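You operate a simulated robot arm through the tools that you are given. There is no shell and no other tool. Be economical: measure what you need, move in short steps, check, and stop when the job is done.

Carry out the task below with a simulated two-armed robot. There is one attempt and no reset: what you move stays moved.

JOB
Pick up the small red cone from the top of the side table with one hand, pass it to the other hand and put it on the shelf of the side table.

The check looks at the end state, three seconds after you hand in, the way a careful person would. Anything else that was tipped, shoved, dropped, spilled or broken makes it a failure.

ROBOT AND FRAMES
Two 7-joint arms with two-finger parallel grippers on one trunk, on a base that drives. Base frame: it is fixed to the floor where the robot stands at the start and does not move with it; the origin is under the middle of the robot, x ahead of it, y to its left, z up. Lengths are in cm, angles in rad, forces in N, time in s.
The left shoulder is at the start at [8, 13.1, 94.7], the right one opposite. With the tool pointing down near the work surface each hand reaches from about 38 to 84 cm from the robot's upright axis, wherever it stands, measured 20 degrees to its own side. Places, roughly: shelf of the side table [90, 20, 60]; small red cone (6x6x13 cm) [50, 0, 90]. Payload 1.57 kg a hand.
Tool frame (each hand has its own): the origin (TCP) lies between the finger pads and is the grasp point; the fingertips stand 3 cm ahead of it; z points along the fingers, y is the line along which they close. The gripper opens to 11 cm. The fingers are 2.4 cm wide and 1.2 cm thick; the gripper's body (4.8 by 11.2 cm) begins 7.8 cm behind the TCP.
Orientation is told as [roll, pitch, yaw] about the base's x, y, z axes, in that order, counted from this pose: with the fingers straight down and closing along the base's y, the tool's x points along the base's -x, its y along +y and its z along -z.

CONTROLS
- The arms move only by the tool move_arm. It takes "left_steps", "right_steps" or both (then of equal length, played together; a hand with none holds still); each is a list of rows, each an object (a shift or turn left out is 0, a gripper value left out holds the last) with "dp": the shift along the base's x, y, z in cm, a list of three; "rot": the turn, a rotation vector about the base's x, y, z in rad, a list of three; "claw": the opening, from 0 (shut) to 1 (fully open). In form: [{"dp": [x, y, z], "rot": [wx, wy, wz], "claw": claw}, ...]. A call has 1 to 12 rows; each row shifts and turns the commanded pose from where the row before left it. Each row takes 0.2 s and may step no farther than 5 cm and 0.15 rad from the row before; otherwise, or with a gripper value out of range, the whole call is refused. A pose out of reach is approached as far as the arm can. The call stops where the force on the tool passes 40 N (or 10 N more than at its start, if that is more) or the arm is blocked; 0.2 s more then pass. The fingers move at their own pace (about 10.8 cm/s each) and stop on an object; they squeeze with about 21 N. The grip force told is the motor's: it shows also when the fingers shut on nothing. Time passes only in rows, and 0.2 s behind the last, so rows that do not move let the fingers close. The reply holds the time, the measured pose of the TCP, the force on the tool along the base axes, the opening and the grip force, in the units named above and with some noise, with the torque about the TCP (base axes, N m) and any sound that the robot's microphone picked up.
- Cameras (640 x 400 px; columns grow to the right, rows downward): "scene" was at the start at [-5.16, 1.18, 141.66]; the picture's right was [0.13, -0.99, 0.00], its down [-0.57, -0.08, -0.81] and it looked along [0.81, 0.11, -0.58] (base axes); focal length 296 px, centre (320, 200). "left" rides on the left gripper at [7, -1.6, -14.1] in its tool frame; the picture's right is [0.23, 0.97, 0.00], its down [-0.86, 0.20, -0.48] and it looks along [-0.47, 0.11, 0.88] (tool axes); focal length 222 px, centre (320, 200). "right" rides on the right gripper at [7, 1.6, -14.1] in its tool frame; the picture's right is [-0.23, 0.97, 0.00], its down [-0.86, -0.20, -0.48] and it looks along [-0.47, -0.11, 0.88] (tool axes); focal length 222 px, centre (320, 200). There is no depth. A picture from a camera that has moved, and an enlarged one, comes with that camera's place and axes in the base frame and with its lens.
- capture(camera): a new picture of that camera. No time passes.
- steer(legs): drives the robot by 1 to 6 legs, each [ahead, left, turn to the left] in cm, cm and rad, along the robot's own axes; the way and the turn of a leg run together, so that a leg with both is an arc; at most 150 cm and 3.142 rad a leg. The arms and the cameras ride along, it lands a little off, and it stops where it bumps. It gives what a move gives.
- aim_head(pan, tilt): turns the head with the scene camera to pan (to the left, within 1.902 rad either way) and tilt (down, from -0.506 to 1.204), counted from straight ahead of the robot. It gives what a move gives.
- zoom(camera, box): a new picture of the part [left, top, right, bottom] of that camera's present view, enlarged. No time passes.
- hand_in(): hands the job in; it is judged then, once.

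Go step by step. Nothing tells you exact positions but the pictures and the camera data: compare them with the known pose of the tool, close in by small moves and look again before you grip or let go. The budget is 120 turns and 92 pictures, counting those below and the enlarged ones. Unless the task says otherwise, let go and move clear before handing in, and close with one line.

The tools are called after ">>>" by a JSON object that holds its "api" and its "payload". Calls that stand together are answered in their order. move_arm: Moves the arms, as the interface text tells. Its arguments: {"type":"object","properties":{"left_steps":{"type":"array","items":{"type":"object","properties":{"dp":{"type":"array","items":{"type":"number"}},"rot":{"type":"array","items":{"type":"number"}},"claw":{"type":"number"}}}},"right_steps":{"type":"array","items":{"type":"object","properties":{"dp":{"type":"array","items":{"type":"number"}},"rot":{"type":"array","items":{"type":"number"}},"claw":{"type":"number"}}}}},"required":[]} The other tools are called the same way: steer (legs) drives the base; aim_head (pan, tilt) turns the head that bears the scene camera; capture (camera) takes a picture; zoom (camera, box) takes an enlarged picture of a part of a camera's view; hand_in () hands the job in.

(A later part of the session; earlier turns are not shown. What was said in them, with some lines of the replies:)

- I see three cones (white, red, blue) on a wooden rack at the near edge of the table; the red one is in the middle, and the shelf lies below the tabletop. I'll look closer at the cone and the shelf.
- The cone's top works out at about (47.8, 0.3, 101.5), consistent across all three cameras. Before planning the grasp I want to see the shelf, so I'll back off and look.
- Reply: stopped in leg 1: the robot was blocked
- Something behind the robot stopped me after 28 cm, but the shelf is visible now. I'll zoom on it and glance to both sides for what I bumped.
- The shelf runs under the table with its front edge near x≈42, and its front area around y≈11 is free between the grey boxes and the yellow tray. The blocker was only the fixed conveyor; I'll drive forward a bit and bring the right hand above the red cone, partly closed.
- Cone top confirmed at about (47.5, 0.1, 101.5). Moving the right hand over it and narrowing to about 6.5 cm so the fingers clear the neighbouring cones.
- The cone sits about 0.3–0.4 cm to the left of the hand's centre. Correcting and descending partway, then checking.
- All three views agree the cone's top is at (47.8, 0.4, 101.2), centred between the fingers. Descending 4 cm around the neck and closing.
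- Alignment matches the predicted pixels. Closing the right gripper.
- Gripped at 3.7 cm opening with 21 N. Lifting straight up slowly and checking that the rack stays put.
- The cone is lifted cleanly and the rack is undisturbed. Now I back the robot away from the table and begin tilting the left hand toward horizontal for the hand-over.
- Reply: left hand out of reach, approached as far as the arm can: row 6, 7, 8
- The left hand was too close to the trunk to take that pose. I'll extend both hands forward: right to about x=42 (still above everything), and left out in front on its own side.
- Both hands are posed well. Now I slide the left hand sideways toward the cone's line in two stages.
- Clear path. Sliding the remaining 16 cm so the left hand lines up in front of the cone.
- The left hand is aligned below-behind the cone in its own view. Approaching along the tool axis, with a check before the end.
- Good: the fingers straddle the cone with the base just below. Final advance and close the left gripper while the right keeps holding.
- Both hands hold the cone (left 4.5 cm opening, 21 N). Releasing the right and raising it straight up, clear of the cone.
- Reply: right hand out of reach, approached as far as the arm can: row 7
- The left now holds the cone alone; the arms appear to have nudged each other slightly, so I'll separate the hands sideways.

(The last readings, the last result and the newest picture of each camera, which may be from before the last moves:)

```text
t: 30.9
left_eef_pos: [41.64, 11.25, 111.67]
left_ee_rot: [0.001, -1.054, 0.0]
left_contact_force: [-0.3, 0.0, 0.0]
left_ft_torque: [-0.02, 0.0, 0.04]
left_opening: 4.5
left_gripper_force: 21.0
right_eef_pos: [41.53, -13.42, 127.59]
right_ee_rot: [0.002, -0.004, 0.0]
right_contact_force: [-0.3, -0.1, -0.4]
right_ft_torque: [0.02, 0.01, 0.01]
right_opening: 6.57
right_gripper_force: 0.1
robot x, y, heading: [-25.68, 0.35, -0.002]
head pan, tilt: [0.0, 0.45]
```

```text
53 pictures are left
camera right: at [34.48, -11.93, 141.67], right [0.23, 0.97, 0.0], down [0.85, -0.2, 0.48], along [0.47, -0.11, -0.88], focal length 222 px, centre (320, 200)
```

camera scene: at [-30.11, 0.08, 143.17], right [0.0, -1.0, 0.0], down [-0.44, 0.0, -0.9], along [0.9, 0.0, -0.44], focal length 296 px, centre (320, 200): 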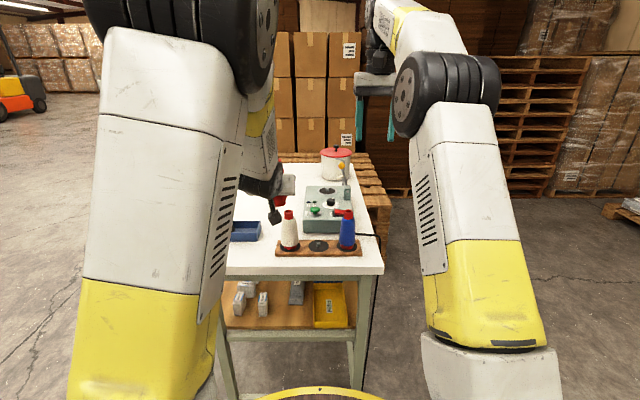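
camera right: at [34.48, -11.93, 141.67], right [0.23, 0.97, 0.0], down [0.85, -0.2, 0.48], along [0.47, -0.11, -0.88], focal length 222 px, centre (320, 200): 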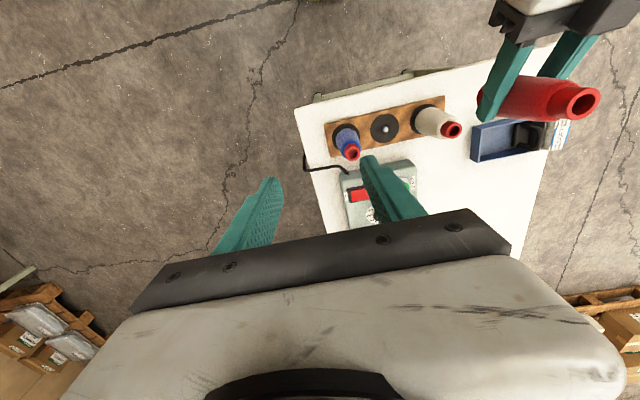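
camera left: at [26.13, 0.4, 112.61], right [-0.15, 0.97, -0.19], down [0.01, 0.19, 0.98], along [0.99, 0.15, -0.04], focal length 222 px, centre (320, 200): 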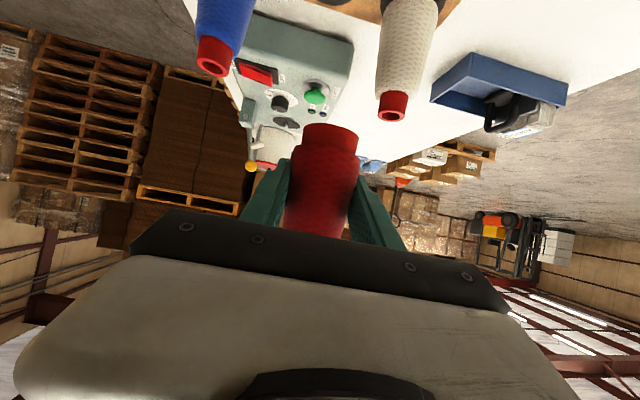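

Separated cleanly. Now backing the left hand out in front of the table edge and then lowering it to shelf level.

>>> {"api": "move_arm", "payload": {"left_steps": [{"dp": [-4, 0, 0]}, {"dp": [-4, 0, 0]}, {"dp": [-3.6, 0, 0]}, {"dp": [0, 0, -4]}, {"dp": [0, 0, -4]}, {"dp": [0, 0, -4]}, {"dp": [0, 0, -4]}, {"dp": [0, 0, -4]}, {}]}}

>>> {"api": "capture", "payload": {"camera": "left"}}

>>> {"api": "capture", "payload": {"camera": "scene"}}

```text
t: 32.9
left_eef_pos: [33.52, 8.55, 97.55]
left_ee_rot: [-0.34, -1.12, 0.299]
left_contact_force: [0.7, 0.6, 0.5]
left_ft_torque: [-0.04, 0.01, 0.05]
left_opening: 4.51
left_gripper_force: 21.4
left hand out of reach, approached as far as the arm can: row 4, 5, 6
right_eef_pos: [42.21, -14.93, 125.84]
right_ee_rot: [-0.007, 0.022, -0.031]
right_contact_force: [-0.6, -0.9, 0.7]
right_ft_torque: [-0.02, -0.01, 0.01]
right_opening: 6.61
right_gripper_force: 0.0
robot x, y, heading: [-25.34, 0.08, 0.0]
head pan, tilt: [0.0, 0.45]
stopped in row 9 (left hand): the arm was blocked; the commanded pose is now the measured one
```

```text
52 pictures are left
camera left: at [17.83, 7.0, 97.42], right [-0.09, 0.93, -0.35], down [-0.08, 0.34, 0.94], along [0.99, 0.11, 0.04], focal length 222 px, centre (320, 200)
```

left: 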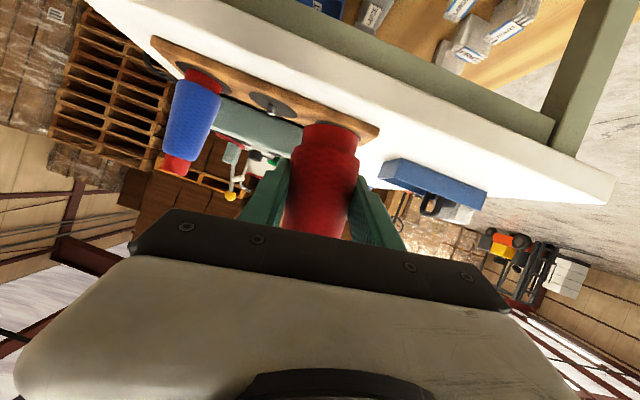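

```text
51 pictures are left
camera scene: at [-30.13, 0.09, 143.17], right [0.0, -1.0, 0.0], down [-0.44, 0.0, -0.9], along [0.9, 0.0, -0.44], focal length 296 px, centre (320, 200)
```

scene: 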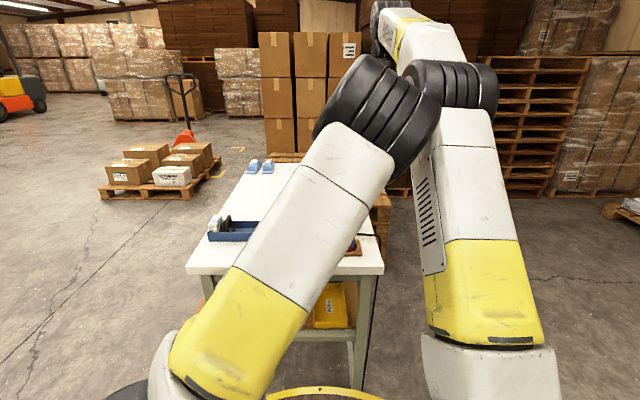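

The left elbow swung inward and met the right elbow. I'll lift the left hand back up and outward while restoring its tilt, and move the right hand farther to its side.

>>> {"api": "move_arm", "payload": {"left_steps": [{"dp": [0, 3, 4], "rot": [0.05, 0.03, 0]}, {"dp": [0, 4, 3], "rot": [0.05, 0.03, 0]}, {"dp": [0, 4, 2], "rot": [0.046, 0.029, 0]}, {"dp": [0, 4, 0]}, {"dp": [0, 4, 0]}, {}], "right_steps": [{"dp": [0, -3, 0]}, {"dp": [0, -4, 0]}, {"dp": [0, -4, 0]}, {"dp": [0, -4, 0]}, {}, {}]}}

>>> {"api": "capture", "payload": {"camera": "left"}}

>>> {"api": "capture", "payload": {"camera": "scene"}}

```text
t: 34.2
left_eef_pos: [33.64, 27.3, 106.71]
left_ee_rot: [0.001, -1.054, -0.003]
left_contact_force: [0.2, 0.2, 0.9]
left_ft_torque: [0.03, 0.02, 0.04]
left_opening: 4.46
left_gripper_force: 21.3
right_eef_pos: [42.03, -29.8, 125.78]
right_ee_rot: [-0.007, 0.022, -0.027]
right_contact_force: [0.0, -0.3, 0.7]
right_ft_torque: [0.0, 0.0, -0.01]
right_opening: 6.63
right_gripper_force: 0.1
robot x, y, heading: [-25.37, 0.42, 0.0]
head pan, tilt: [0.0, 0.45]
```

```text
50 pictures are left
camera left: at [17.82, 25.69, 107.71], right [-0.11, 0.97, -0.2], down [0.01, 0.2, 0.98], along [0.99, 0.11, -0.03], focal length 222 px, centre (320, 200)
```

left: 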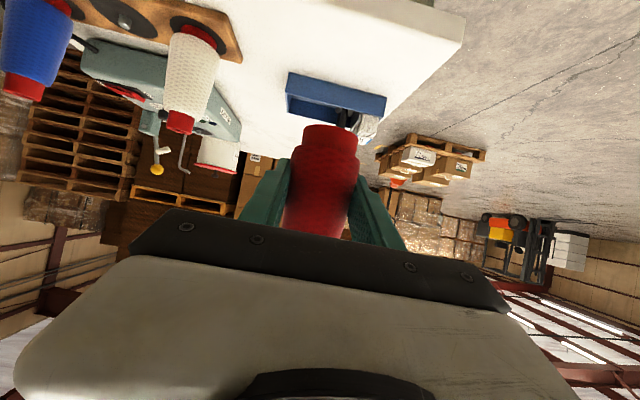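

```text
49 pictures are left
camera scene: at [-30.11, 0.07, 143.17], right [0.0, -1.0, 0.0], down [-0.44, 0.0, -0.9], along [0.9, 0.0, -0.44], focal length 296 px, centre (320, 200)
```

scene: 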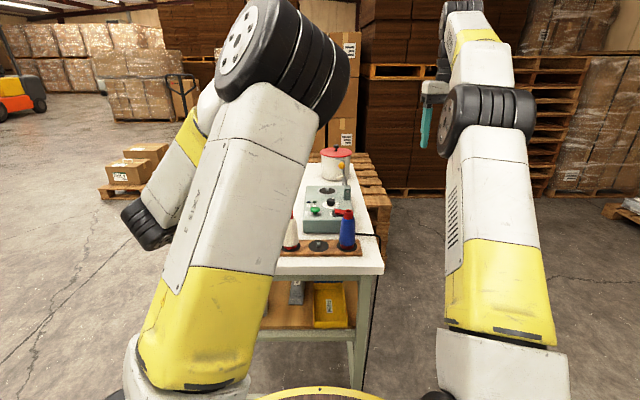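

Recovered with the cone upright. Strafing the robot right by 17 cm so the left hand can work on its own side, then lowering.

>>> {"api": "steer", "payload": {"legs": [[0, -17, 0]]}}

>>> {"api": "move_arm", "payload": {"left_steps": [{"dp": [-1, 0, -3]}, {"dp": [-1, 0, -4]}, {"dp": [0, 0, -4]}, {"dp": [0, 0, -4]}, {}]}}

>>> {"api": "capture", "payload": {"camera": "left"}}

>>> {"api": "capture", "payload": {"camera": "scene"}}

```text
t: 35.7
left_eef_pos: [33.47, 10.25, 106.76]
left_ee_rot: [0.0, -1.054, -0.003]
left_contact_force: [1.2, 0.0, 0.6]
left_ft_torque: [0.0, 0.01, 0.02]
left_opening: 4.48
left_gripper_force: 20.8
right_eef_pos: [41.98, -46.83, 125.88]
right_ee_rot: [-0.006, 0.023, -0.029]
right_contact_force: [-0.4, 0.6, 0.8]
right_ft_torque: [0.01, 0.01, -0.01]
right_opening: 6.61
right_gripper_force: 0.1
robot x, y, heading: [-25.75, -17.06, -0.005]
head pan, tilt: [0.0, 0.45]
```

```text
t: 36.9
left_eef_pos: [31.95, 6.69, 101.16]
left_ee_rot: [0.001, -1.055, -0.004]
left_contact_force: [0.7, -0.4, 1.4]
left_ft_torque: [0.02, 0.03, 0.0]
left_opening: 4.48
left_gripper_force: 20.8
left hand out of reach, approached as far as the arm can: row 1, 2, 3, 4
right_eef_pos: [42.09, -46.9, 125.78]
right_ee_rot: [-0.007, 0.022, -0.03]
right_contact_force: [-0.1, -0.4, 0.4]
right_ft_torque: [0.01, 0.01, 0.03]
right_opening: 6.6
right_gripper_force: 0.0
robot x, y, heading: [-25.51, -16.68, -0.007]
head pan, tilt: [0.0, 0.45]
```

```text
48 pictures are left
camera left: at [16.28, 4.98, 102.24], right [-0.11, 0.97, -0.2], down [0.01, 0.2, 0.98], along [0.99, 0.1, -0.03], focal length 222 px, centre (320, 200)
```

left: 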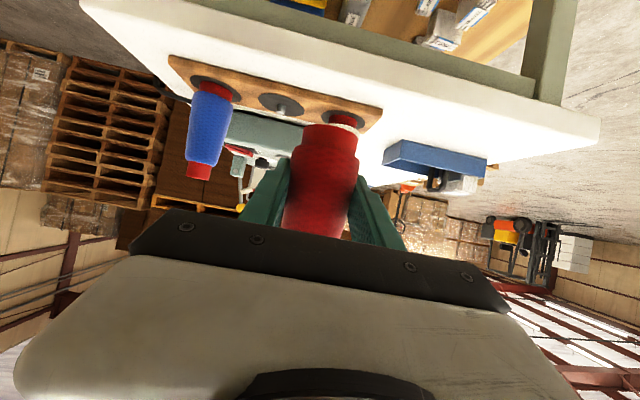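

```text
47 pictures are left
camera scene: at [-30.16, -16.89, 143.17], right [0.0, -1.0, 0.0], down [-0.44, 0.0, -0.9], along [0.9, 0.0, -0.44], focal length 296 px, centre (320, 200)
```

scene: 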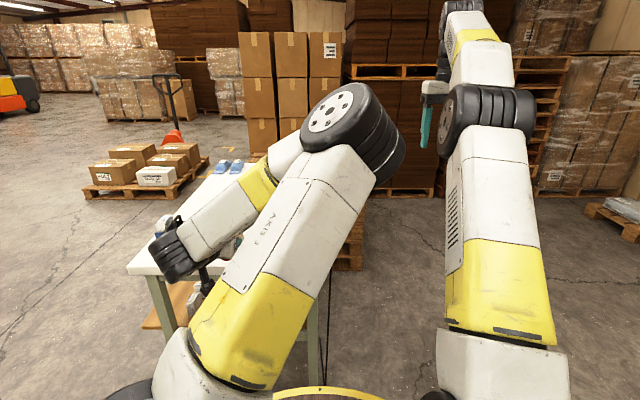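

The arm hits its limits lowering in this pose. A hand pointing somewhat inward (yawed) suits the left arm better, so I'll yaw it about vertical, which keeps the cone upright, and then try lowering again.

>>> {"api": "move_arm", "payload": {"left_steps": [{"dp": [-1, 3.5, 1], "rot": [0, 0, -0.14]}, {"dp": [-1, 3.5, 1], "rot": [0, 0, -0.14]}, {"dp": [0, 4, 0], "rot": [0, 0, -0.14]}, {"dp": [0, 4, 0], "rot": [0, 0, -0.14]}, {"dp": [0, 4, 0], "rot": [0, 0, -0.14]}, {}]}}

>>> {"api": "move_arm", "payload": {"left_steps": [{"dp": [0, 0, -4]}, {"dp": [0, 0, -4]}, {"dp": [0, 0, -4]}, {"dp": [0, 0, -4]}, {}]}}

>>> {"api": "capture", "payload": {"camera": "scene"}}

```text
t: 38.3
left_eef_pos: [27.17, 8.41, 110.5]
left_ee_rot: [-0.061, -1.02, -0.463]
left_contact_force: [0.1, 0.5, 0.0]
left_ft_torque: [-0.02, 0.01, -0.03]
left_opening: 4.46
left_gripper_force: 20.6
left hand out of reach, approached as far as the arm can: row 1, 3, 4, 5
right_eef_pos: [42.02, -46.67, 125.94]
right_ee_rot: [-0.008, 0.021, -0.028]
right_contact_force: [0.5, 0.0, -0.2]
right_ft_torque: [-0.04, -0.01, 0.03]
right_opening: 6.62
right_gripper_force: 0.0
robot x, y, heading: [-25.16, -17.08, -0.001]
head pan, tilt: [0.0, 0.45]
```

```text
t: 39.5
left_eef_pos: [27.14, 8.17, 94.52]
left_ee_rot: [-0.002, -1.054, -0.528]
left_contact_force: [-0.6, 0.7, 0.1]
left_ft_torque: [0.0, 0.05, -0.02]
left_opening: 4.49
left_gripper_force: 20.8
right_eef_pos: [42.02, -46.89, 125.81]
right_ee_rot: [-0.005, 0.021, -0.03]
right_contact_force: [0.4, 0.3, -0.5]
right_ft_torque: [-0.01, 0.0, 0.03]
right_opening: 6.6
right_gripper_force: 0.1
robot x, y, heading: [-25.59, -16.75, -0.001]
head pan, tilt: [0.0, 0.45]
```

```text
46 pictures are left
camera scene: at [-30.17, -16.89, 143.17], right [0.0, -1.0, 0.0], down [-0.44, 0.0, -0.9], along [0.9, 0.0, -0.44], focal length 296 px, centre (320, 200)
```

scene: 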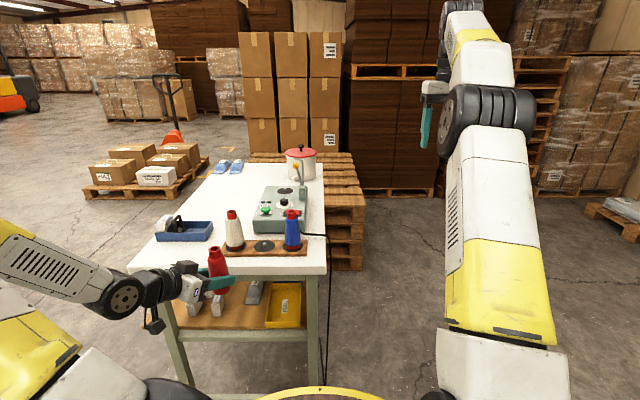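

The arm swung into a much better elbow-out pose and the cone is upright. Continuing down toward shelf height.

>>> {"api": "move_arm", "payload": {"left_steps": [{"dp": [0, 0, -4]}, {"dp": [0, 0, -4]}, {"dp": [0, 0, -4]}, {"dp": [0, 0, -4]}, {"dp": [0, 0, -4]}, {}]}}

>>> {"api": "capture", "payload": {"camera": "scene"}}

>>> {"api": "capture", "payload": {"camera": "left"}}

```text
t: 40.9
left_eef_pos: [27.03, 8.05, 74.55]
left_ee_rot: [0.0, -1.054, -0.531]
left_contact_force: [-0.3, -0.4, -0.1]
left_ft_torque: [-0.02, 0.04, 0.03]
left_opening: 4.49
left_gripper_force: 21.0
right_eef_pos: [41.97, -46.8, 125.86]
right_ee_rot: [-0.007, 0.021, -0.03]
right_contact_force: [-0.8, -0.7, -0.4]
right_ft_torque: [-0.01, -0.02, 0.02]
right_opening: 6.6
right_gripper_force: 0.0
robot x, y, heading: [-25.51, -17.29, -0.002]
head pan, tilt: [0.0, 0.45]
```

```text
45 pictures are left
camera scene: at [-30.16, -16.89, 143.17], right [0.0, -1.0, 0.0], down [-0.44, 0.0, -0.9], along [0.9, 0.0, -0.44], focal length 296 px, centre (320, 200)
```

scene: 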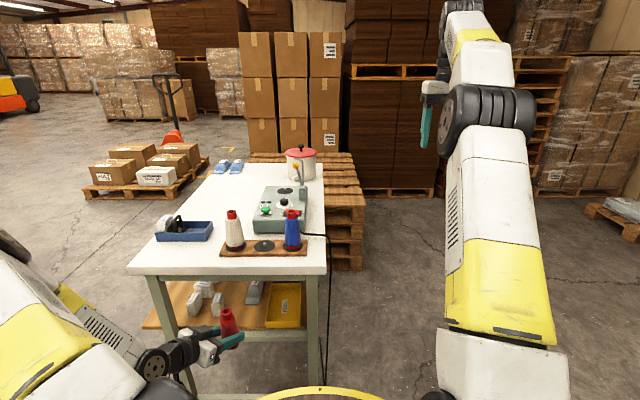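

```text
44 pictures are left
camera left: at [12.71, 14.55, 75.6], right [0.4, 0.9, -0.2], down [0.11, 0.17, 0.98], along [0.91, -0.41, -0.03], focal length 222 px, centre (320, 200)
```

left: 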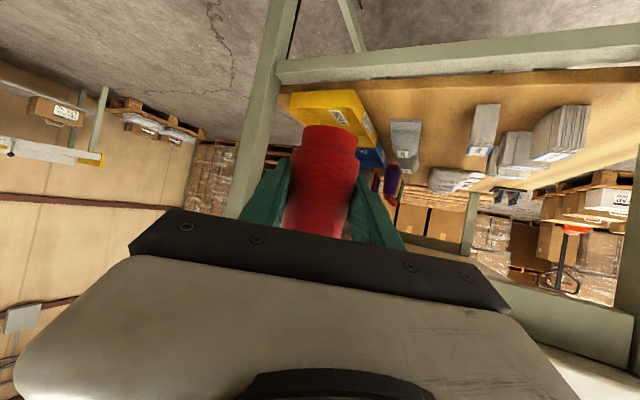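

Now I have a direct view of the shelf (upside-down in the hand camera). Zooming to locate the shelf edge, surface height and the free spot.

>>> {"api": "zoom", "payload": {"camera": "left", "box": [240, 0, 640, 250]}}

>>> {"api": "zoom", "payload": {"camera": "scene", "box": [120, 220, 340, 390]}}

```text
1.60 times, centred on (440, 125) of left
camera zoom: at [12.71, 14.55, 75.6], right [0.4, 0.9, -0.2], down [0.11, 0.17, 0.98], along [0.91, -0.41, -0.03], focal length 355 px, centre (128, 320)
```

zoom: 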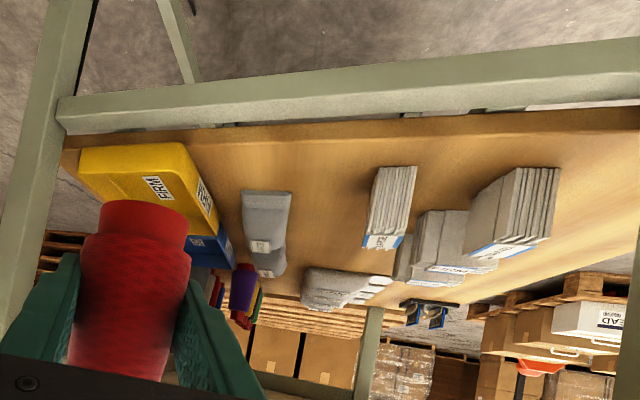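

```text
2.35 times, centred on (230, 305) of scene
camera zoom: at [-30.16, -16.89, 143.17], right [0.0, -1.0, 0.0], down [-0.44, 0.0, -0.9], along [0.9, 0.0, -0.44], focal length 697 px, centre (532, -47)
```

zoom: 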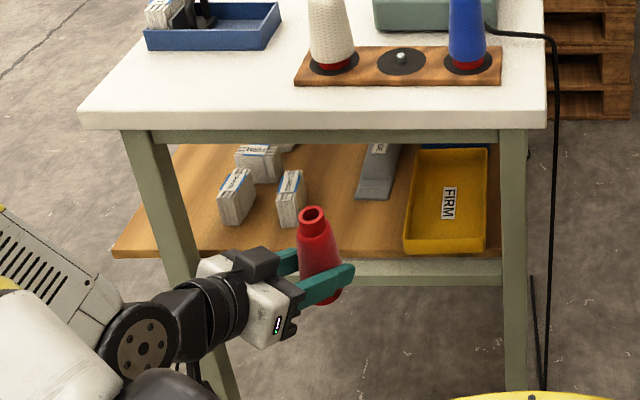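

Triangulating: shelf surface z≈57, front edge x≈43.7, free spot around (48.5, 12); apron underside ≈79; the cone's base sits about 5.7 cm below the left TCP. I'll set the hand to z≈66.8, y≈12, then drive forward partway.

>>> {"api": "move_arm", "payload": {"left_steps": [{"dp": [0, 2, -4]}, {"dp": [0, 2, -3.8]}, {}]}}

>>> {"api": "steer", "payload": {"legs": [[9, 0, 0]]}}

>>> {"api": "zoom", "payload": {"camera": "scene", "box": [120, 220, 340, 390]}}

>>> {"api": "capture", "payload": {"camera": "left"}}

```text
t: 41.7
left_eef_pos: [26.97, 12.29, 66.75]
left_ee_rot: [0.0, -1.054, -0.529]
left_contact_force: [0.1, 0.8, 0.1]
left_ft_torque: [-0.01, 0.01, 0.0]
left_opening: 4.51
left_gripper_force: 20.8
right_eef_pos: [41.91, -46.86, 125.79]
right_ee_rot: [-0.006, 0.022, -0.031]
right_contact_force: [-0.5, 0.3, 0.8]
right_ft_torque: [-0.02, 0.02, 0.02]
right_opening: 6.63
right_gripper_force: 0.1
robot x, y, heading: [-25.42, -16.94, -0.005]
head pan, tilt: [0.0, 0.45]
```

```text
t: 42.8
left_eef_pos: [35.97, 12.16, 66.66]
left_ee_rot: [0.0, -1.055, -0.53]
left_contact_force: [0.1, -0.8, 0.1]
left_ft_torque: [0.0, 0.01, 0.0]
left_opening: 4.49
left_gripper_force: 20.9
right_eef_pos: [50.97, -46.9, 125.78]
right_ee_rot: [-0.007, 0.019, -0.031]
right_contact_force: [-0.3, -0.2, 0.0]
right_ft_torque: [0.0, -0.07, 0.01]
right_opening: 6.6
right_gripper_force: 0.2
robot x, y, heading: [-16.67, -17.09, -0.005]
head pan, tilt: [0.0, 0.45]
```

```text
2.35 times, centred on (230, 305) of scene
camera zoom: at [-21.22, -16.91, 143.17], right [0.0, -1.0, 0.0], down [-0.44, 0.0, -0.9], along [0.9, 0.0, -0.44], focal length 697 px, centre (532, -47)
```

zoom: 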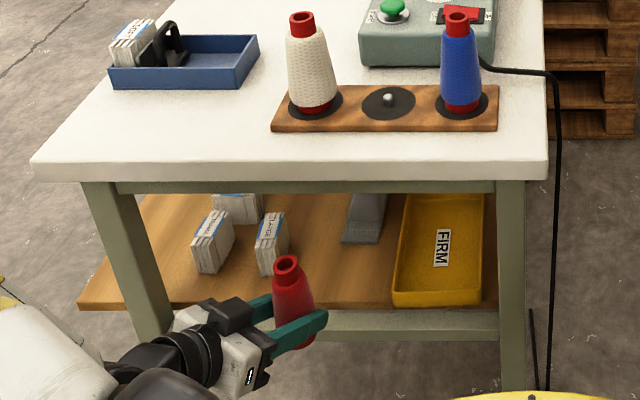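

```text
40 pictures are left
camera left: at [21.58, 18.57, 67.79], right [0.4, 0.9, -0.2], down [0.11, 0.17, 0.98], along [0.91, -0.41, -0.03], focal length 222 px, centre (320, 200)
```

left: 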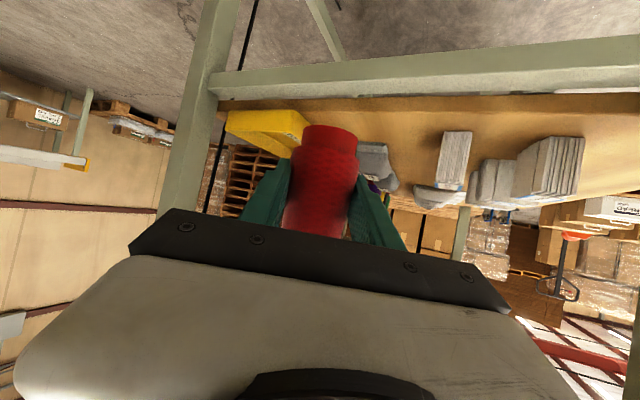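

Estimates hold (shelf z≈56.7, edge x≈43.5). Continuing forward 8 cm, then checking clearance under the apron.

>>> {"api": "steer", "payload": {"legs": [[8, 0, 0]]}}

>>> {"api": "zoom", "payload": {"camera": "scene", "box": [120, 220, 340, 390]}}

>>> {"api": "capture", "payload": {"camera": "left"}}

```text
t: 43.9
left_eef_pos: [43.93, 12.12, 66.85]
left_ee_rot: [0.0, -1.055, -0.529]
left_contact_force: [-0.3, 0.2, -0.3]
left_ft_torque: [0.02, 0.0, 0.0]
left_opening: 4.49
left_gripper_force: 21.3
right_eef_pos: [59.02, -46.83, 125.84]
right_ee_rot: [-0.006, 0.021, -0.029]
right_contact_force: [0.4, 0.2, -0.5]
right_ft_torque: [-0.01, -0.03, 0.0]
right_opening: 6.6
right_gripper_force: 0.0
robot x, y, heading: [-8.21, -17.14, -0.005]
head pan, tilt: [0.0, 0.45]
```

```text
2.35 times, centred on (230, 305) of scene
camera zoom: at [-13.22, -16.94, 143.17], right [0.0, -1.0, 0.0], down [-0.44, 0.0, -0.9], along [0.9, 0.0, -0.44], focal length 697 px, centre (532, -47)
```

zoom: 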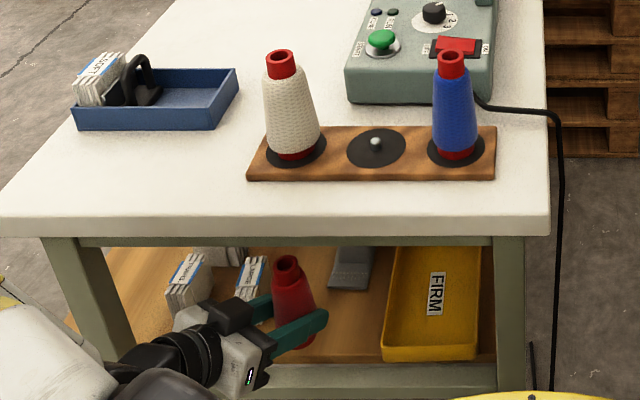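

```text
38 pictures are left
camera left: at [29.55, 18.58, 67.79], right [0.39, 0.9, -0.2], down [0.11, 0.17, 0.98], along [0.91, -0.41, -0.03], focal length 222 px, centre (320, 200)
```

left: 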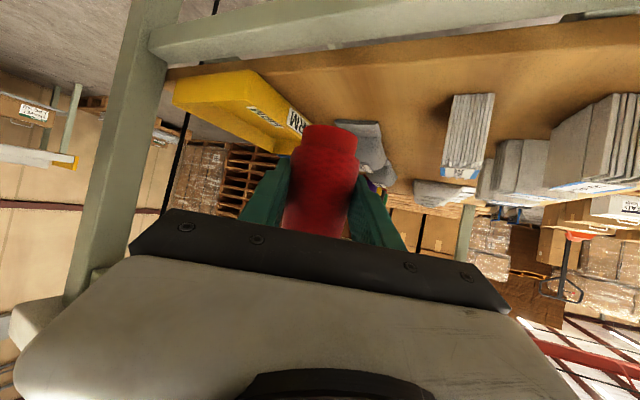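

Clear all round. Moving the arm 4.7 cm further in, then lowering slowly to just above the shelf.

>>> {"api": "move_arm", "payload": {"left_steps": [{"dp": [2.4, 0, 0]}, {"dp": [2.3, 0, 0]}, {"dp": [0, 0, -1.2]}, {"dp": [0, 0, -1.2]}, {}]}}

>>> {"api": "zoom", "payload": {"camera": "scene", "box": [120, 220, 340, 390]}}

>>> {"api": "capture", "payload": {"camera": "left"}}

```text
t: 45.1
left_eef_pos: [48.56, 12.19, 64.43]
left_ee_rot: [0.0, -1.055, -0.528]
left_contact_force: [-0.2, 0.1, -0.2]
left_ft_torque: [0.0, 0.02, -0.03]
left_opening: 4.48
left_gripper_force: 20.9
right_eef_pos: [58.92, -46.92, 125.79]
right_ee_rot: [-0.006, 0.021, -0.03]
right_contact_force: [-0.5, -0.4, -0.5]
right_ft_torque: [0.01, -0.02, 0.01]
right_opening: 6.59
right_gripper_force: 0.0
robot x, y, heading: [-8.67, -16.9, -0.005]
head pan, tilt: [0.0, 0.45]
```

```text
2.35 times, centred on (230, 305) of scene
camera zoom: at [-13.21, -16.94, 143.17], right [0.0, -1.0, 0.0], down [-0.44, 0.0, -0.9], along [0.9, 0.0, -0.44], focal length 697 px, centre (532, -47)
```

zoom: 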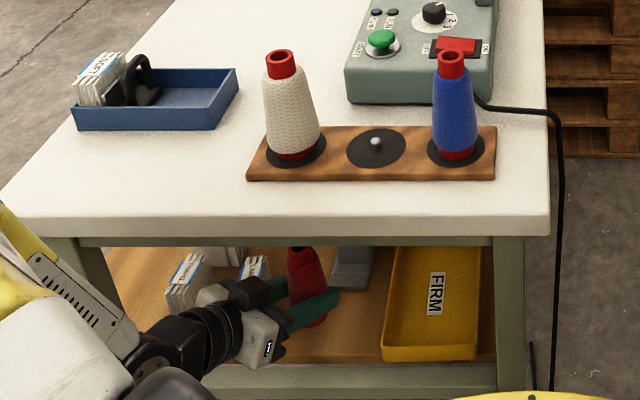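

```text
36 pictures are left
camera left: at [34.28, 18.64, 65.37], right [0.39, 0.9, -0.2], down [0.11, 0.17, 0.98], along [0.91, -0.41, -0.03], focal length 222 px, centre (320, 200)
```

left: 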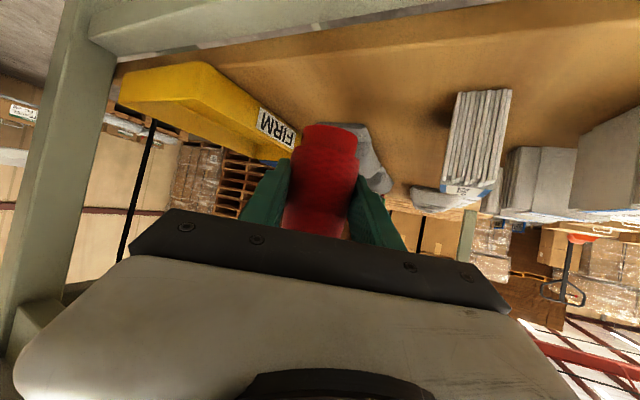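

Positioned over a free patch. Lowering in small steps watching the force.

>>> {"api": "move_arm", "payload": {"left_steps": [{"dp": [0, 0, -0.4]}, {"dp": [0, 0, -0.4]}, {"dp": [0, 0, -0.4]}, {}]}}

>>> {"api": "zoom", "payload": {"camera": "left", "box": [200, 40, 480, 240]}}

```text
t: 46.1
left_eef_pos: [48.71, 12.11, 63.06]
left_ee_rot: [0.001, -1.055, -0.528]
left_contact_force: [0.0, -0.4, -0.2]
left_ft_torque: [-0.01, 0.01, -0.02]
left_opening: 4.46
left_gripper_force: 21.2
right_eef_pos: [59.05, -46.98, 125.83]
right_ee_rot: [-0.007, 0.02, -0.03]
right_contact_force: [0.5, -0.7, -0.4]
right_ft_torque: [0.01, -0.01, 0.0]
right_opening: 6.61
right_gripper_force: 0.1
robot x, y, heading: [-8.65, -17.17, -0.004]
head pan, tilt: [0.0, 0.45]
```

```text
2.00 times, centred on (340, 140) of left
camera zoom: at [34.29, 18.62, 64.21], right [0.39, 0.9, -0.2], down [0.11, 0.17, 0.98], along [0.91, -0.41, -0.03], focal length 444 px, centre (280, 320)
```

zoom: 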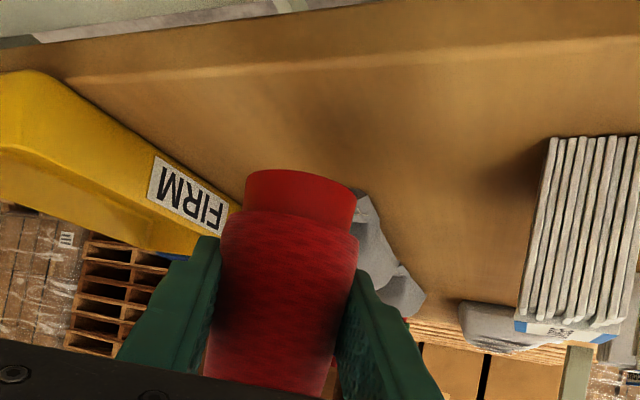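

No contact yet. Continuing down.

>>> {"api": "move_arm", "payload": {"left_steps": [{"dp": [0, 0, -0.3]}, {"dp": [0, 0, -0.3]}, {}]}}

>>> {"api": "move_arm", "payload": {"left_steps": [{"dp": [0, 0, -0.3]}, {}]}}

>>> {"api": "zoom", "payload": {"camera": "left", "box": [200, 40, 480, 240]}}

```text
t: 46.9
left_eef_pos: [48.66, 12.16, 62.68]
left_ee_rot: [-0.001, -1.053, -0.528]
left_contact_force: [0.5, 0.2, -0.1]
left_ft_torque: [0.01, 0.0, 0.01]
left_opening: 4.49
left_gripper_force: 20.8
right_eef_pos: [59.0, -46.9, 125.79]
right_ee_rot: [-0.007, 0.019, -0.03]
right_contact_force: [-0.1, -0.2, -0.3]
right_ft_torque: [-0.01, -0.02, 0.01]
right_opening: 6.6
right_gripper_force: 0.1
robot x, y, heading: [-8.48, -16.89, -0.002]
head pan, tilt: [0.0, 0.45]
```

```text
t: 47.5
left_eef_pos: [48.67, 12.21, 62.27]
left_ee_rot: [-0.001, -1.053, -0.529]
left_contact_force: [-0.5, 0.3, 0.2]
left_ft_torque: [0.04, -0.01, 0.03]
left_opening: 4.47
left_gripper_force: 21.2
right_eef_pos: [59.02, -46.92, 125.87]
right_ee_rot: [-0.007, 0.02, -0.03]
right_contact_force: [-0.2, -0.8, -0.1]
right_ft_torque: [-0.02, 0.05, 0.01]
right_opening: 6.59
right_gripper_force: 0.1
robot x, y, heading: [-8.53, -16.54, -0.003]
head pan, tilt: [0.0, 0.45]
```

```text
2.00 times, centred on (340, 140) of left
camera zoom: at [34.26, 18.63, 63.3], right [0.39, 0.9, -0.2], down [0.11, 0.17, 0.98], along [0.91, -0.41, -0.03], focal length 444 px, centre (280, 320)
```

zoom: 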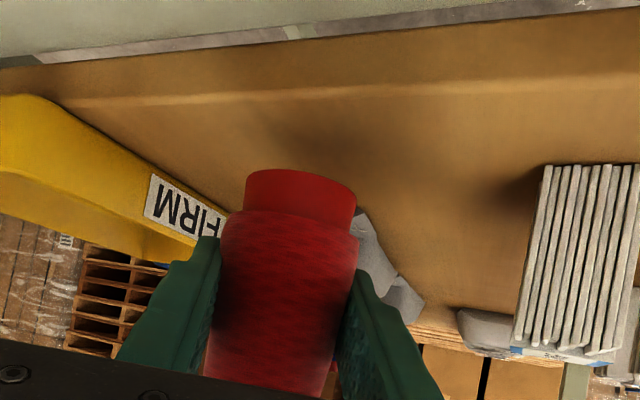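

Still no contact; the base seems about 1–1.5 cm above the shelf. Continuing in small steps.

>>> {"api": "move_arm", "payload": {"left_steps": [{"dp": [0, 0, -0.3]}, {"dp": [0, 0, -0.3]}, {}]}}

>>> {"api": "move_arm", "payload": {"left_steps": [{"dp": [0, 0, -0.3]}, {}]}}

>>> {"api": "zoom", "payload": {"camera": "left", "box": [200, 40, 480, 240]}}

```text
t: 48.3
left_eef_pos: [48.59, 12.16, 61.77]
left_ee_rot: [0.001, -1.054, -0.529]
left_contact_force: [0.0, 0.5, 1.0]
left_ft_torque: [0.0, 0.01, -0.02]
left_opening: 4.49
left_gripper_force: 21.4
right_eef_pos: [58.97, -46.91, 125.93]
right_ee_rot: [-0.008, 0.022, -0.03]
right_contact_force: [0.6, 0.4, -0.3]
right_ft_torque: [-0.01, -0.04, 0.01]
right_opening: 6.6
right_gripper_force: 0.1
robot x, y, heading: [-8.14, -17.06, -0.007]
head pan, tilt: [0.0, 0.45]
```

```text
t: 48.9
left_eef_pos: [48.57, 12.1, 61.29]
left_ee_rot: [0.0, -1.054, -0.529]
left_contact_force: [0.8, -0.3, 0.4]
left_ft_torque: [-0.02, -0.01, 0.02]
left_opening: 4.47
left_gripper_force: 20.5
right_eef_pos: [58.93, -47.03, 125.77]
right_ee_rot: [-0.009, 0.021, -0.029]
right_contact_force: [0.4, -0.8, 0.6]
right_ft_torque: [0.01, -0.03, 0.02]
right_opening: 6.59
right_gripper_force: 0.1
robot x, y, heading: [-8.6, -17.05, -0.005]
head pan, tilt: [0.0, 0.45]
```

```text
2.00 times, centred on (340, 140) of left
camera zoom: at [34.22, 18.62, 62.37], right [0.39, 0.9, -0.2], down [0.11, 0.17, 0.98], along [0.91, -0.41, -0.03], focal length 444 px, centre (280, 320)
```

zoom: 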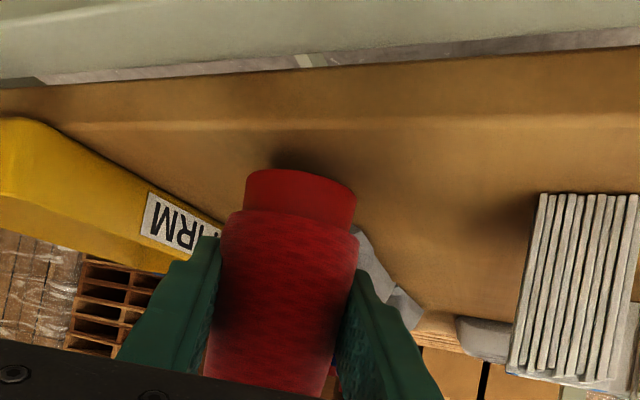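

The shadow is converging on the base; only a few millimetres remain. Lowering further in 0.2 cm steps.

>>> {"api": "move_arm", "payload": {"left_steps": [{"dp": [0, 0, -0.2]}, {"dp": [0, 0, -0.2]}, {}]}}

>>> {"api": "move_arm", "payload": {"left_steps": [{"dp": [0, 0, -0.2]}, {}]}}

>>> {"api": "zoom", "payload": {"camera": "left", "box": [200, 40, 480, 240]}}

```text
t: 49.7
left_eef_pos: [48.63, 12.19, 60.92]
left_ee_rot: [0.0, -1.056, -0.529]
left_contact_force: [0.0, 0.6, 0.4]
left_ft_torque: [-0.01, 0.02, -0.02]
left_opening: 4.48
left_gripper_force: 20.8
right_eef_pos: [59.01, -46.92, 125.85]
right_ee_rot: [-0.007, 0.021, -0.028]
right_contact_force: [-0.7, 0.1, 0.3]
right_ft_torque: [0.03, 0.02, 0.0]
right_opening: 6.62
right_gripper_force: 0.0
robot x, y, heading: [-8.53, -16.9, -0.003]
head pan, tilt: [0.0, 0.45]
```

```text
t: 50.3
left_eef_pos: [48.53, 12.17, 60.84]
left_ee_rot: [0.0, -1.054, -0.529]
left_contact_force: [0.1, 0.2, -0.2]
left_ft_torque: [0.0, 0.02, 0.01]
left_opening: 4.48
left_gripper_force: 20.8
right_eef_pos: [58.99, -47.04, 125.86]
right_ee_rot: [-0.006, 0.021, -0.029]
right_contact_force: [-0.1, -0.4, 0.2]
right_ft_torque: [0.0, -0.01, -0.02]
right_opening: 6.63
right_gripper_force: 0.0
robot x, y, heading: [-8.65, -17.36, -0.0]
head pan, tilt: [0.0, 0.45]
```

```text
2.00 times, centred on (340, 140) of left
camera zoom: at [34.24, 18.6, 61.78], right [0.39, 0.9, -0.2], down [0.11, 0.17, 0.98], along [0.91, -0.41, -0.03], focal length 444 px, centre (280, 320)
```

zoom: 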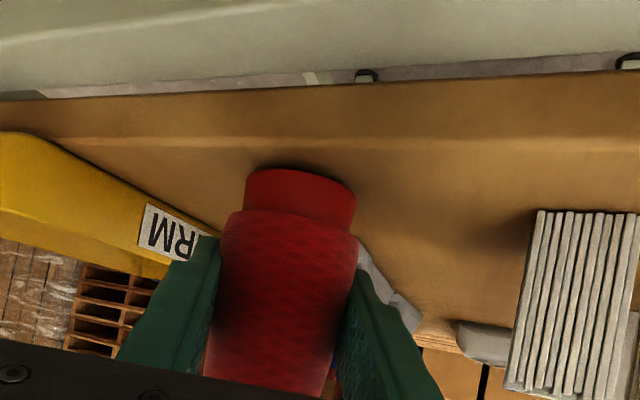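

Very near contact (tight shadow). A few more 0.15–0.2 cm steps.

>>> {"api": "move_arm", "payload": {"left_steps": [{"dp": [0, 0, -0.2]}, {}]}}

>>> {"api": "move_arm", "payload": {"left_steps": [{"dp": [0, 0, -0.2]}, {}]}}

>>> {"api": "zoom", "payload": {"camera": "left", "box": [200, 40, 480, 240]}}

```text
t: 50.9
left_eef_pos: [48.64, 12.28, 60.43]
left_ee_rot: [-0.001, -1.054, -0.53]
left_contact_force: [0.0, -1.1, -0.1]
left_ft_torque: [-0.03, -0.01, -0.03]
left_opening: 4.48
left_gripper_force: 21.4
right_eef_pos: [58.93, -47.03, 125.93]
right_ee_rot: [-0.009, 0.021, -0.03]
right_contact_force: [0.3, -0.3, 0.4]
right_ft_torque: [0.0, -0.02, 0.02]
right_opening: 6.61
right_gripper_force: 0.1
robot x, y, heading: [-8.52, -16.61, -0.003]
head pan, tilt: [0.0, 0.45]
```

```text
t: 51.5
left_eef_pos: [48.57, 12.29, 60.39]
left_ee_rot: [0.0, -1.055, -0.53]
left_contact_force: [-1.9, 0.4, 6.4]
left_ft_torque: [-0.06, 0.04, 0.0]
left_opening: 4.49
left_gripper_force: 21.1
right_eef_pos: [58.97, -46.96, 125.81]
right_ee_rot: [-0.007, 0.021, -0.029]
right_contact_force: [0.2, -0.1, -0.2]
right_ft_torque: [0.02, 0.02, 0.0]
right_opening: 6.62
right_gripper_force: 0.0
robot x, y, heading: [-8.35, -16.57, -0.007]
head pan, tilt: [0.0, 0.45]
```

```text
2.00 times, centred on (340, 140) of left
camera zoom: at [34.29, 18.62, 61.43], right [0.39, 0.9, -0.2], down [0.11, 0.17, 0.98], along [0.91, -0.41, -0.03], focal length 444 px, centre (280, 320)
```

zoom: 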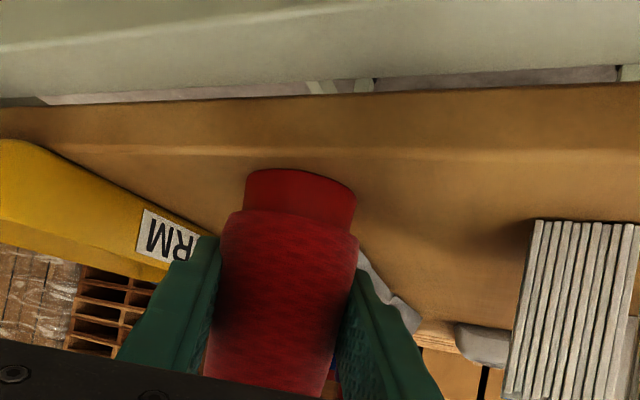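

Contact: 6.4 N upward, base flat on the shelf behind the front edge. Opening gently and checking.

>>> {"api": "move_arm", "payload": {"left_steps": [{"claw": 0.45}, {"claw": 0.52}, {"claw": 0.6}, {}, {}]}}

>>> {"api": "zoom", "payload": {"camera": "left", "box": [200, 40, 480, 240]}}

>>> {"api": "zoom", "payload": {"camera": "scene", "box": [120, 220, 340, 390]}}

```text
t: 52.7
left_eef_pos: [48.62, 12.26, 60.31]
left_ee_rot: [0.001, -1.054, -0.528]
left_contact_force: [0.6, 0.0, 0.0]
left_ft_torque: [0.02, 0.0, -0.01]
left_opening: 6.59
left_gripper_force: 0.1
right_eef_pos: [59.05, -47.05, 125.81]
right_ee_rot: [-0.008, 0.022, -0.029]
right_contact_force: [0.6, -0.1, 1.2]
right_ft_torque: [0.02, -0.01, -0.03]
right_opening: 6.61
right_gripper_force: 0.1
robot x, y, heading: [-8.52, -16.78, -0.004]
head pan, tilt: [0.0, 0.45]
```

```text
2.00 times, centred on (340, 140) of left
camera zoom: at [34.28, 18.62, 61.4], right [0.39, 0.9, -0.2], down [0.11, 0.17, 0.98], along [0.91, -0.41, -0.03], focal length 444 px, centre (280, 320)
```

zoom: 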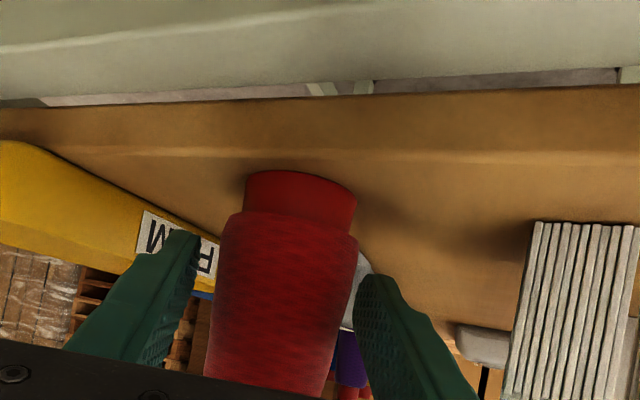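

```text
2.35 times, centred on (230, 305) of scene
camera zoom: at [-13.21, -16.94, 143.17], right [0.0, -1.0, 0.0], down [-0.44, 0.0, -0.9], along [0.9, 0.0, -0.44], focal length 697 px, centre (532, -47)
```

zoom: 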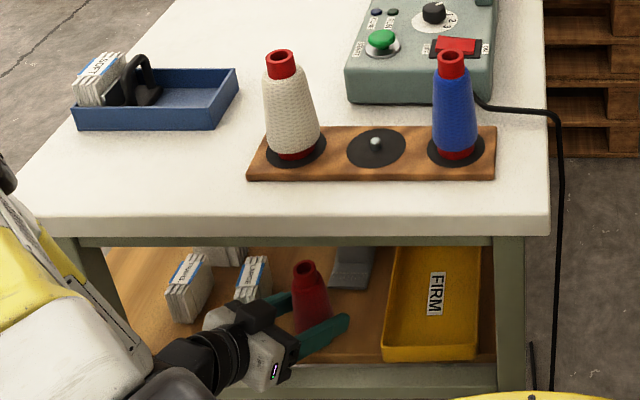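

The cone stands freely. Retreating along the hand's own axis, first out from around the cone.

>>> {"api": "move_arm", "payload": {"left_steps": [{"dp": [-1.3, 0.76, 0]}, {"dp": [-1.7, 1.0, 0.2]}, {"dp": [-2.2, 1.28, 0.3]}, {"dp": [-3, 1.2, 0.5]}, {"dp": [-4, 0.5, 0.5]}, {"dp": [-4, 0, 0]}, {}]}}

>>> {"api": "zoom", "payload": {"camera": "left", "box": [160, 0, 640, 300]}}

>>> {"api": "zoom", "payload": {"camera": "scene", "box": [120, 220, 340, 390]}}

```text
t: 54.3
left_eef_pos: [32.47, 17.01, 61.69]
left_ee_rot: [-0.001, -1.053, -0.529]
left_contact_force: [0.5, 0.1, 0.0]
left_ft_torque: [-0.02, 0.0, 0.01]
left_opening: 6.61
left_gripper_force: 0.1
right_eef_pos: [59.02, -46.89, 125.86]
right_ee_rot: [-0.005, 0.02, -0.029]
right_contact_force: [0.9, 0.7, 0.9]
right_ft_torque: [-0.03, 0.03, 0.0]
right_opening: 6.57
right_gripper_force: 0.0
robot x, y, heading: [-8.64, -16.84, -0.003]
head pan, tilt: [0.0, 0.45]
```

```text
1.33 times, centred on (400, 150) of left
camera zoom: at [18.06, 23.36, 62.73], right [0.39, 0.9, -0.2], down [0.11, 0.17, 0.98], along [0.91, -0.41, -0.03], focal length 296 px, centre (213, 267)
```

zoom: 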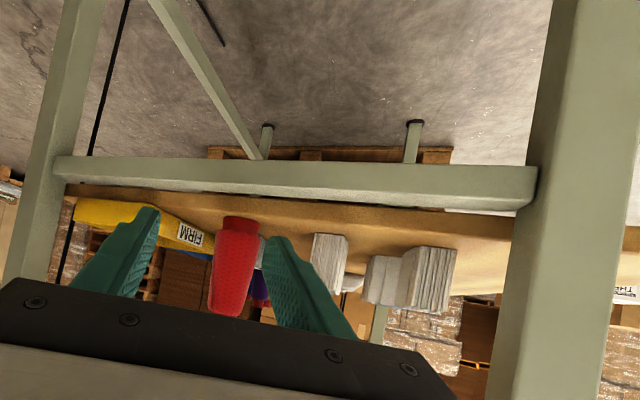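

```text
2.35 times, centred on (230, 305) of scene
camera zoom: at [-13.21, -16.94, 143.17], right [0.0, -1.0, 0.0], down [-0.44, 0.0, -0.9], along [0.9, 0.0, -0.44], focal length 697 px, centre (532, -47)
```

zoom: 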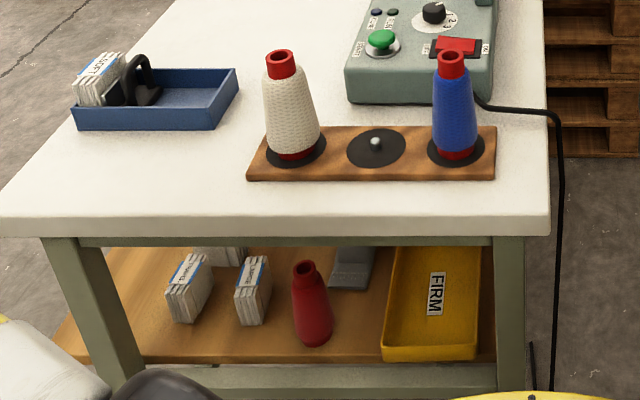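

The red cone stands upright on the shelf, inside the front edge, and nothing else has moved. I'll back the robot a little so the hand is well clear, then hand in.

>>> {"api": "steer", "payload": {"legs": [[-10, 0, 0]]}}

>>> {"api": "capture", "payload": {"camera": "scene"}}

```text
t: 55.4
left_eef_pos: [22.46, 16.95, 61.64]
left_ee_rot: [0.0, -1.055, -0.529]
left_contact_force: [-0.2, 0.9, -0.8]
left_ft_torque: [0.01, -0.02, 0.02]
left_opening: 6.61
left_gripper_force: 0.0
right_eef_pos: [48.87, -46.81, 125.86]
right_ee_rot: [-0.007, 0.021, -0.027]
right_contact_force: [0.3, 0.2, 1.0]
right_ft_torque: [-0.01, 0.0, -0.01]
right_opening: 6.6
right_gripper_force: 0.0
robot x, y, heading: [-18.49, -16.89, 0.001]
head pan, tilt: [0.0, 0.45]
```

```text
26 pictures are left
camera scene: at [-23.27, -16.92, 143.17], right [0.0, -1.0, 0.0], down [-0.44, 0.0, -0.9], along [0.9, 0.0, -0.44], focal length 296 px, centre (320, 200)
```

scene: 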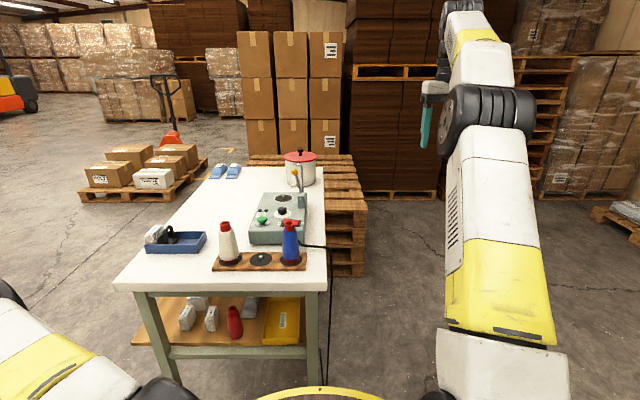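

Everything is in place and both hands are clear. Handing in.

>>> {"api": "hand_in", "payload": {}}

```text
The job is handed in.
```

The right hand picked up the red cone and passed it to the left, which set it upright on the side table's shelf. In the last pictures nothing else on the table or shelf had moved. Early on, the base did bump the conveyor behind it and stop, and in a look to each side afterwards nothing appeared disturbed.
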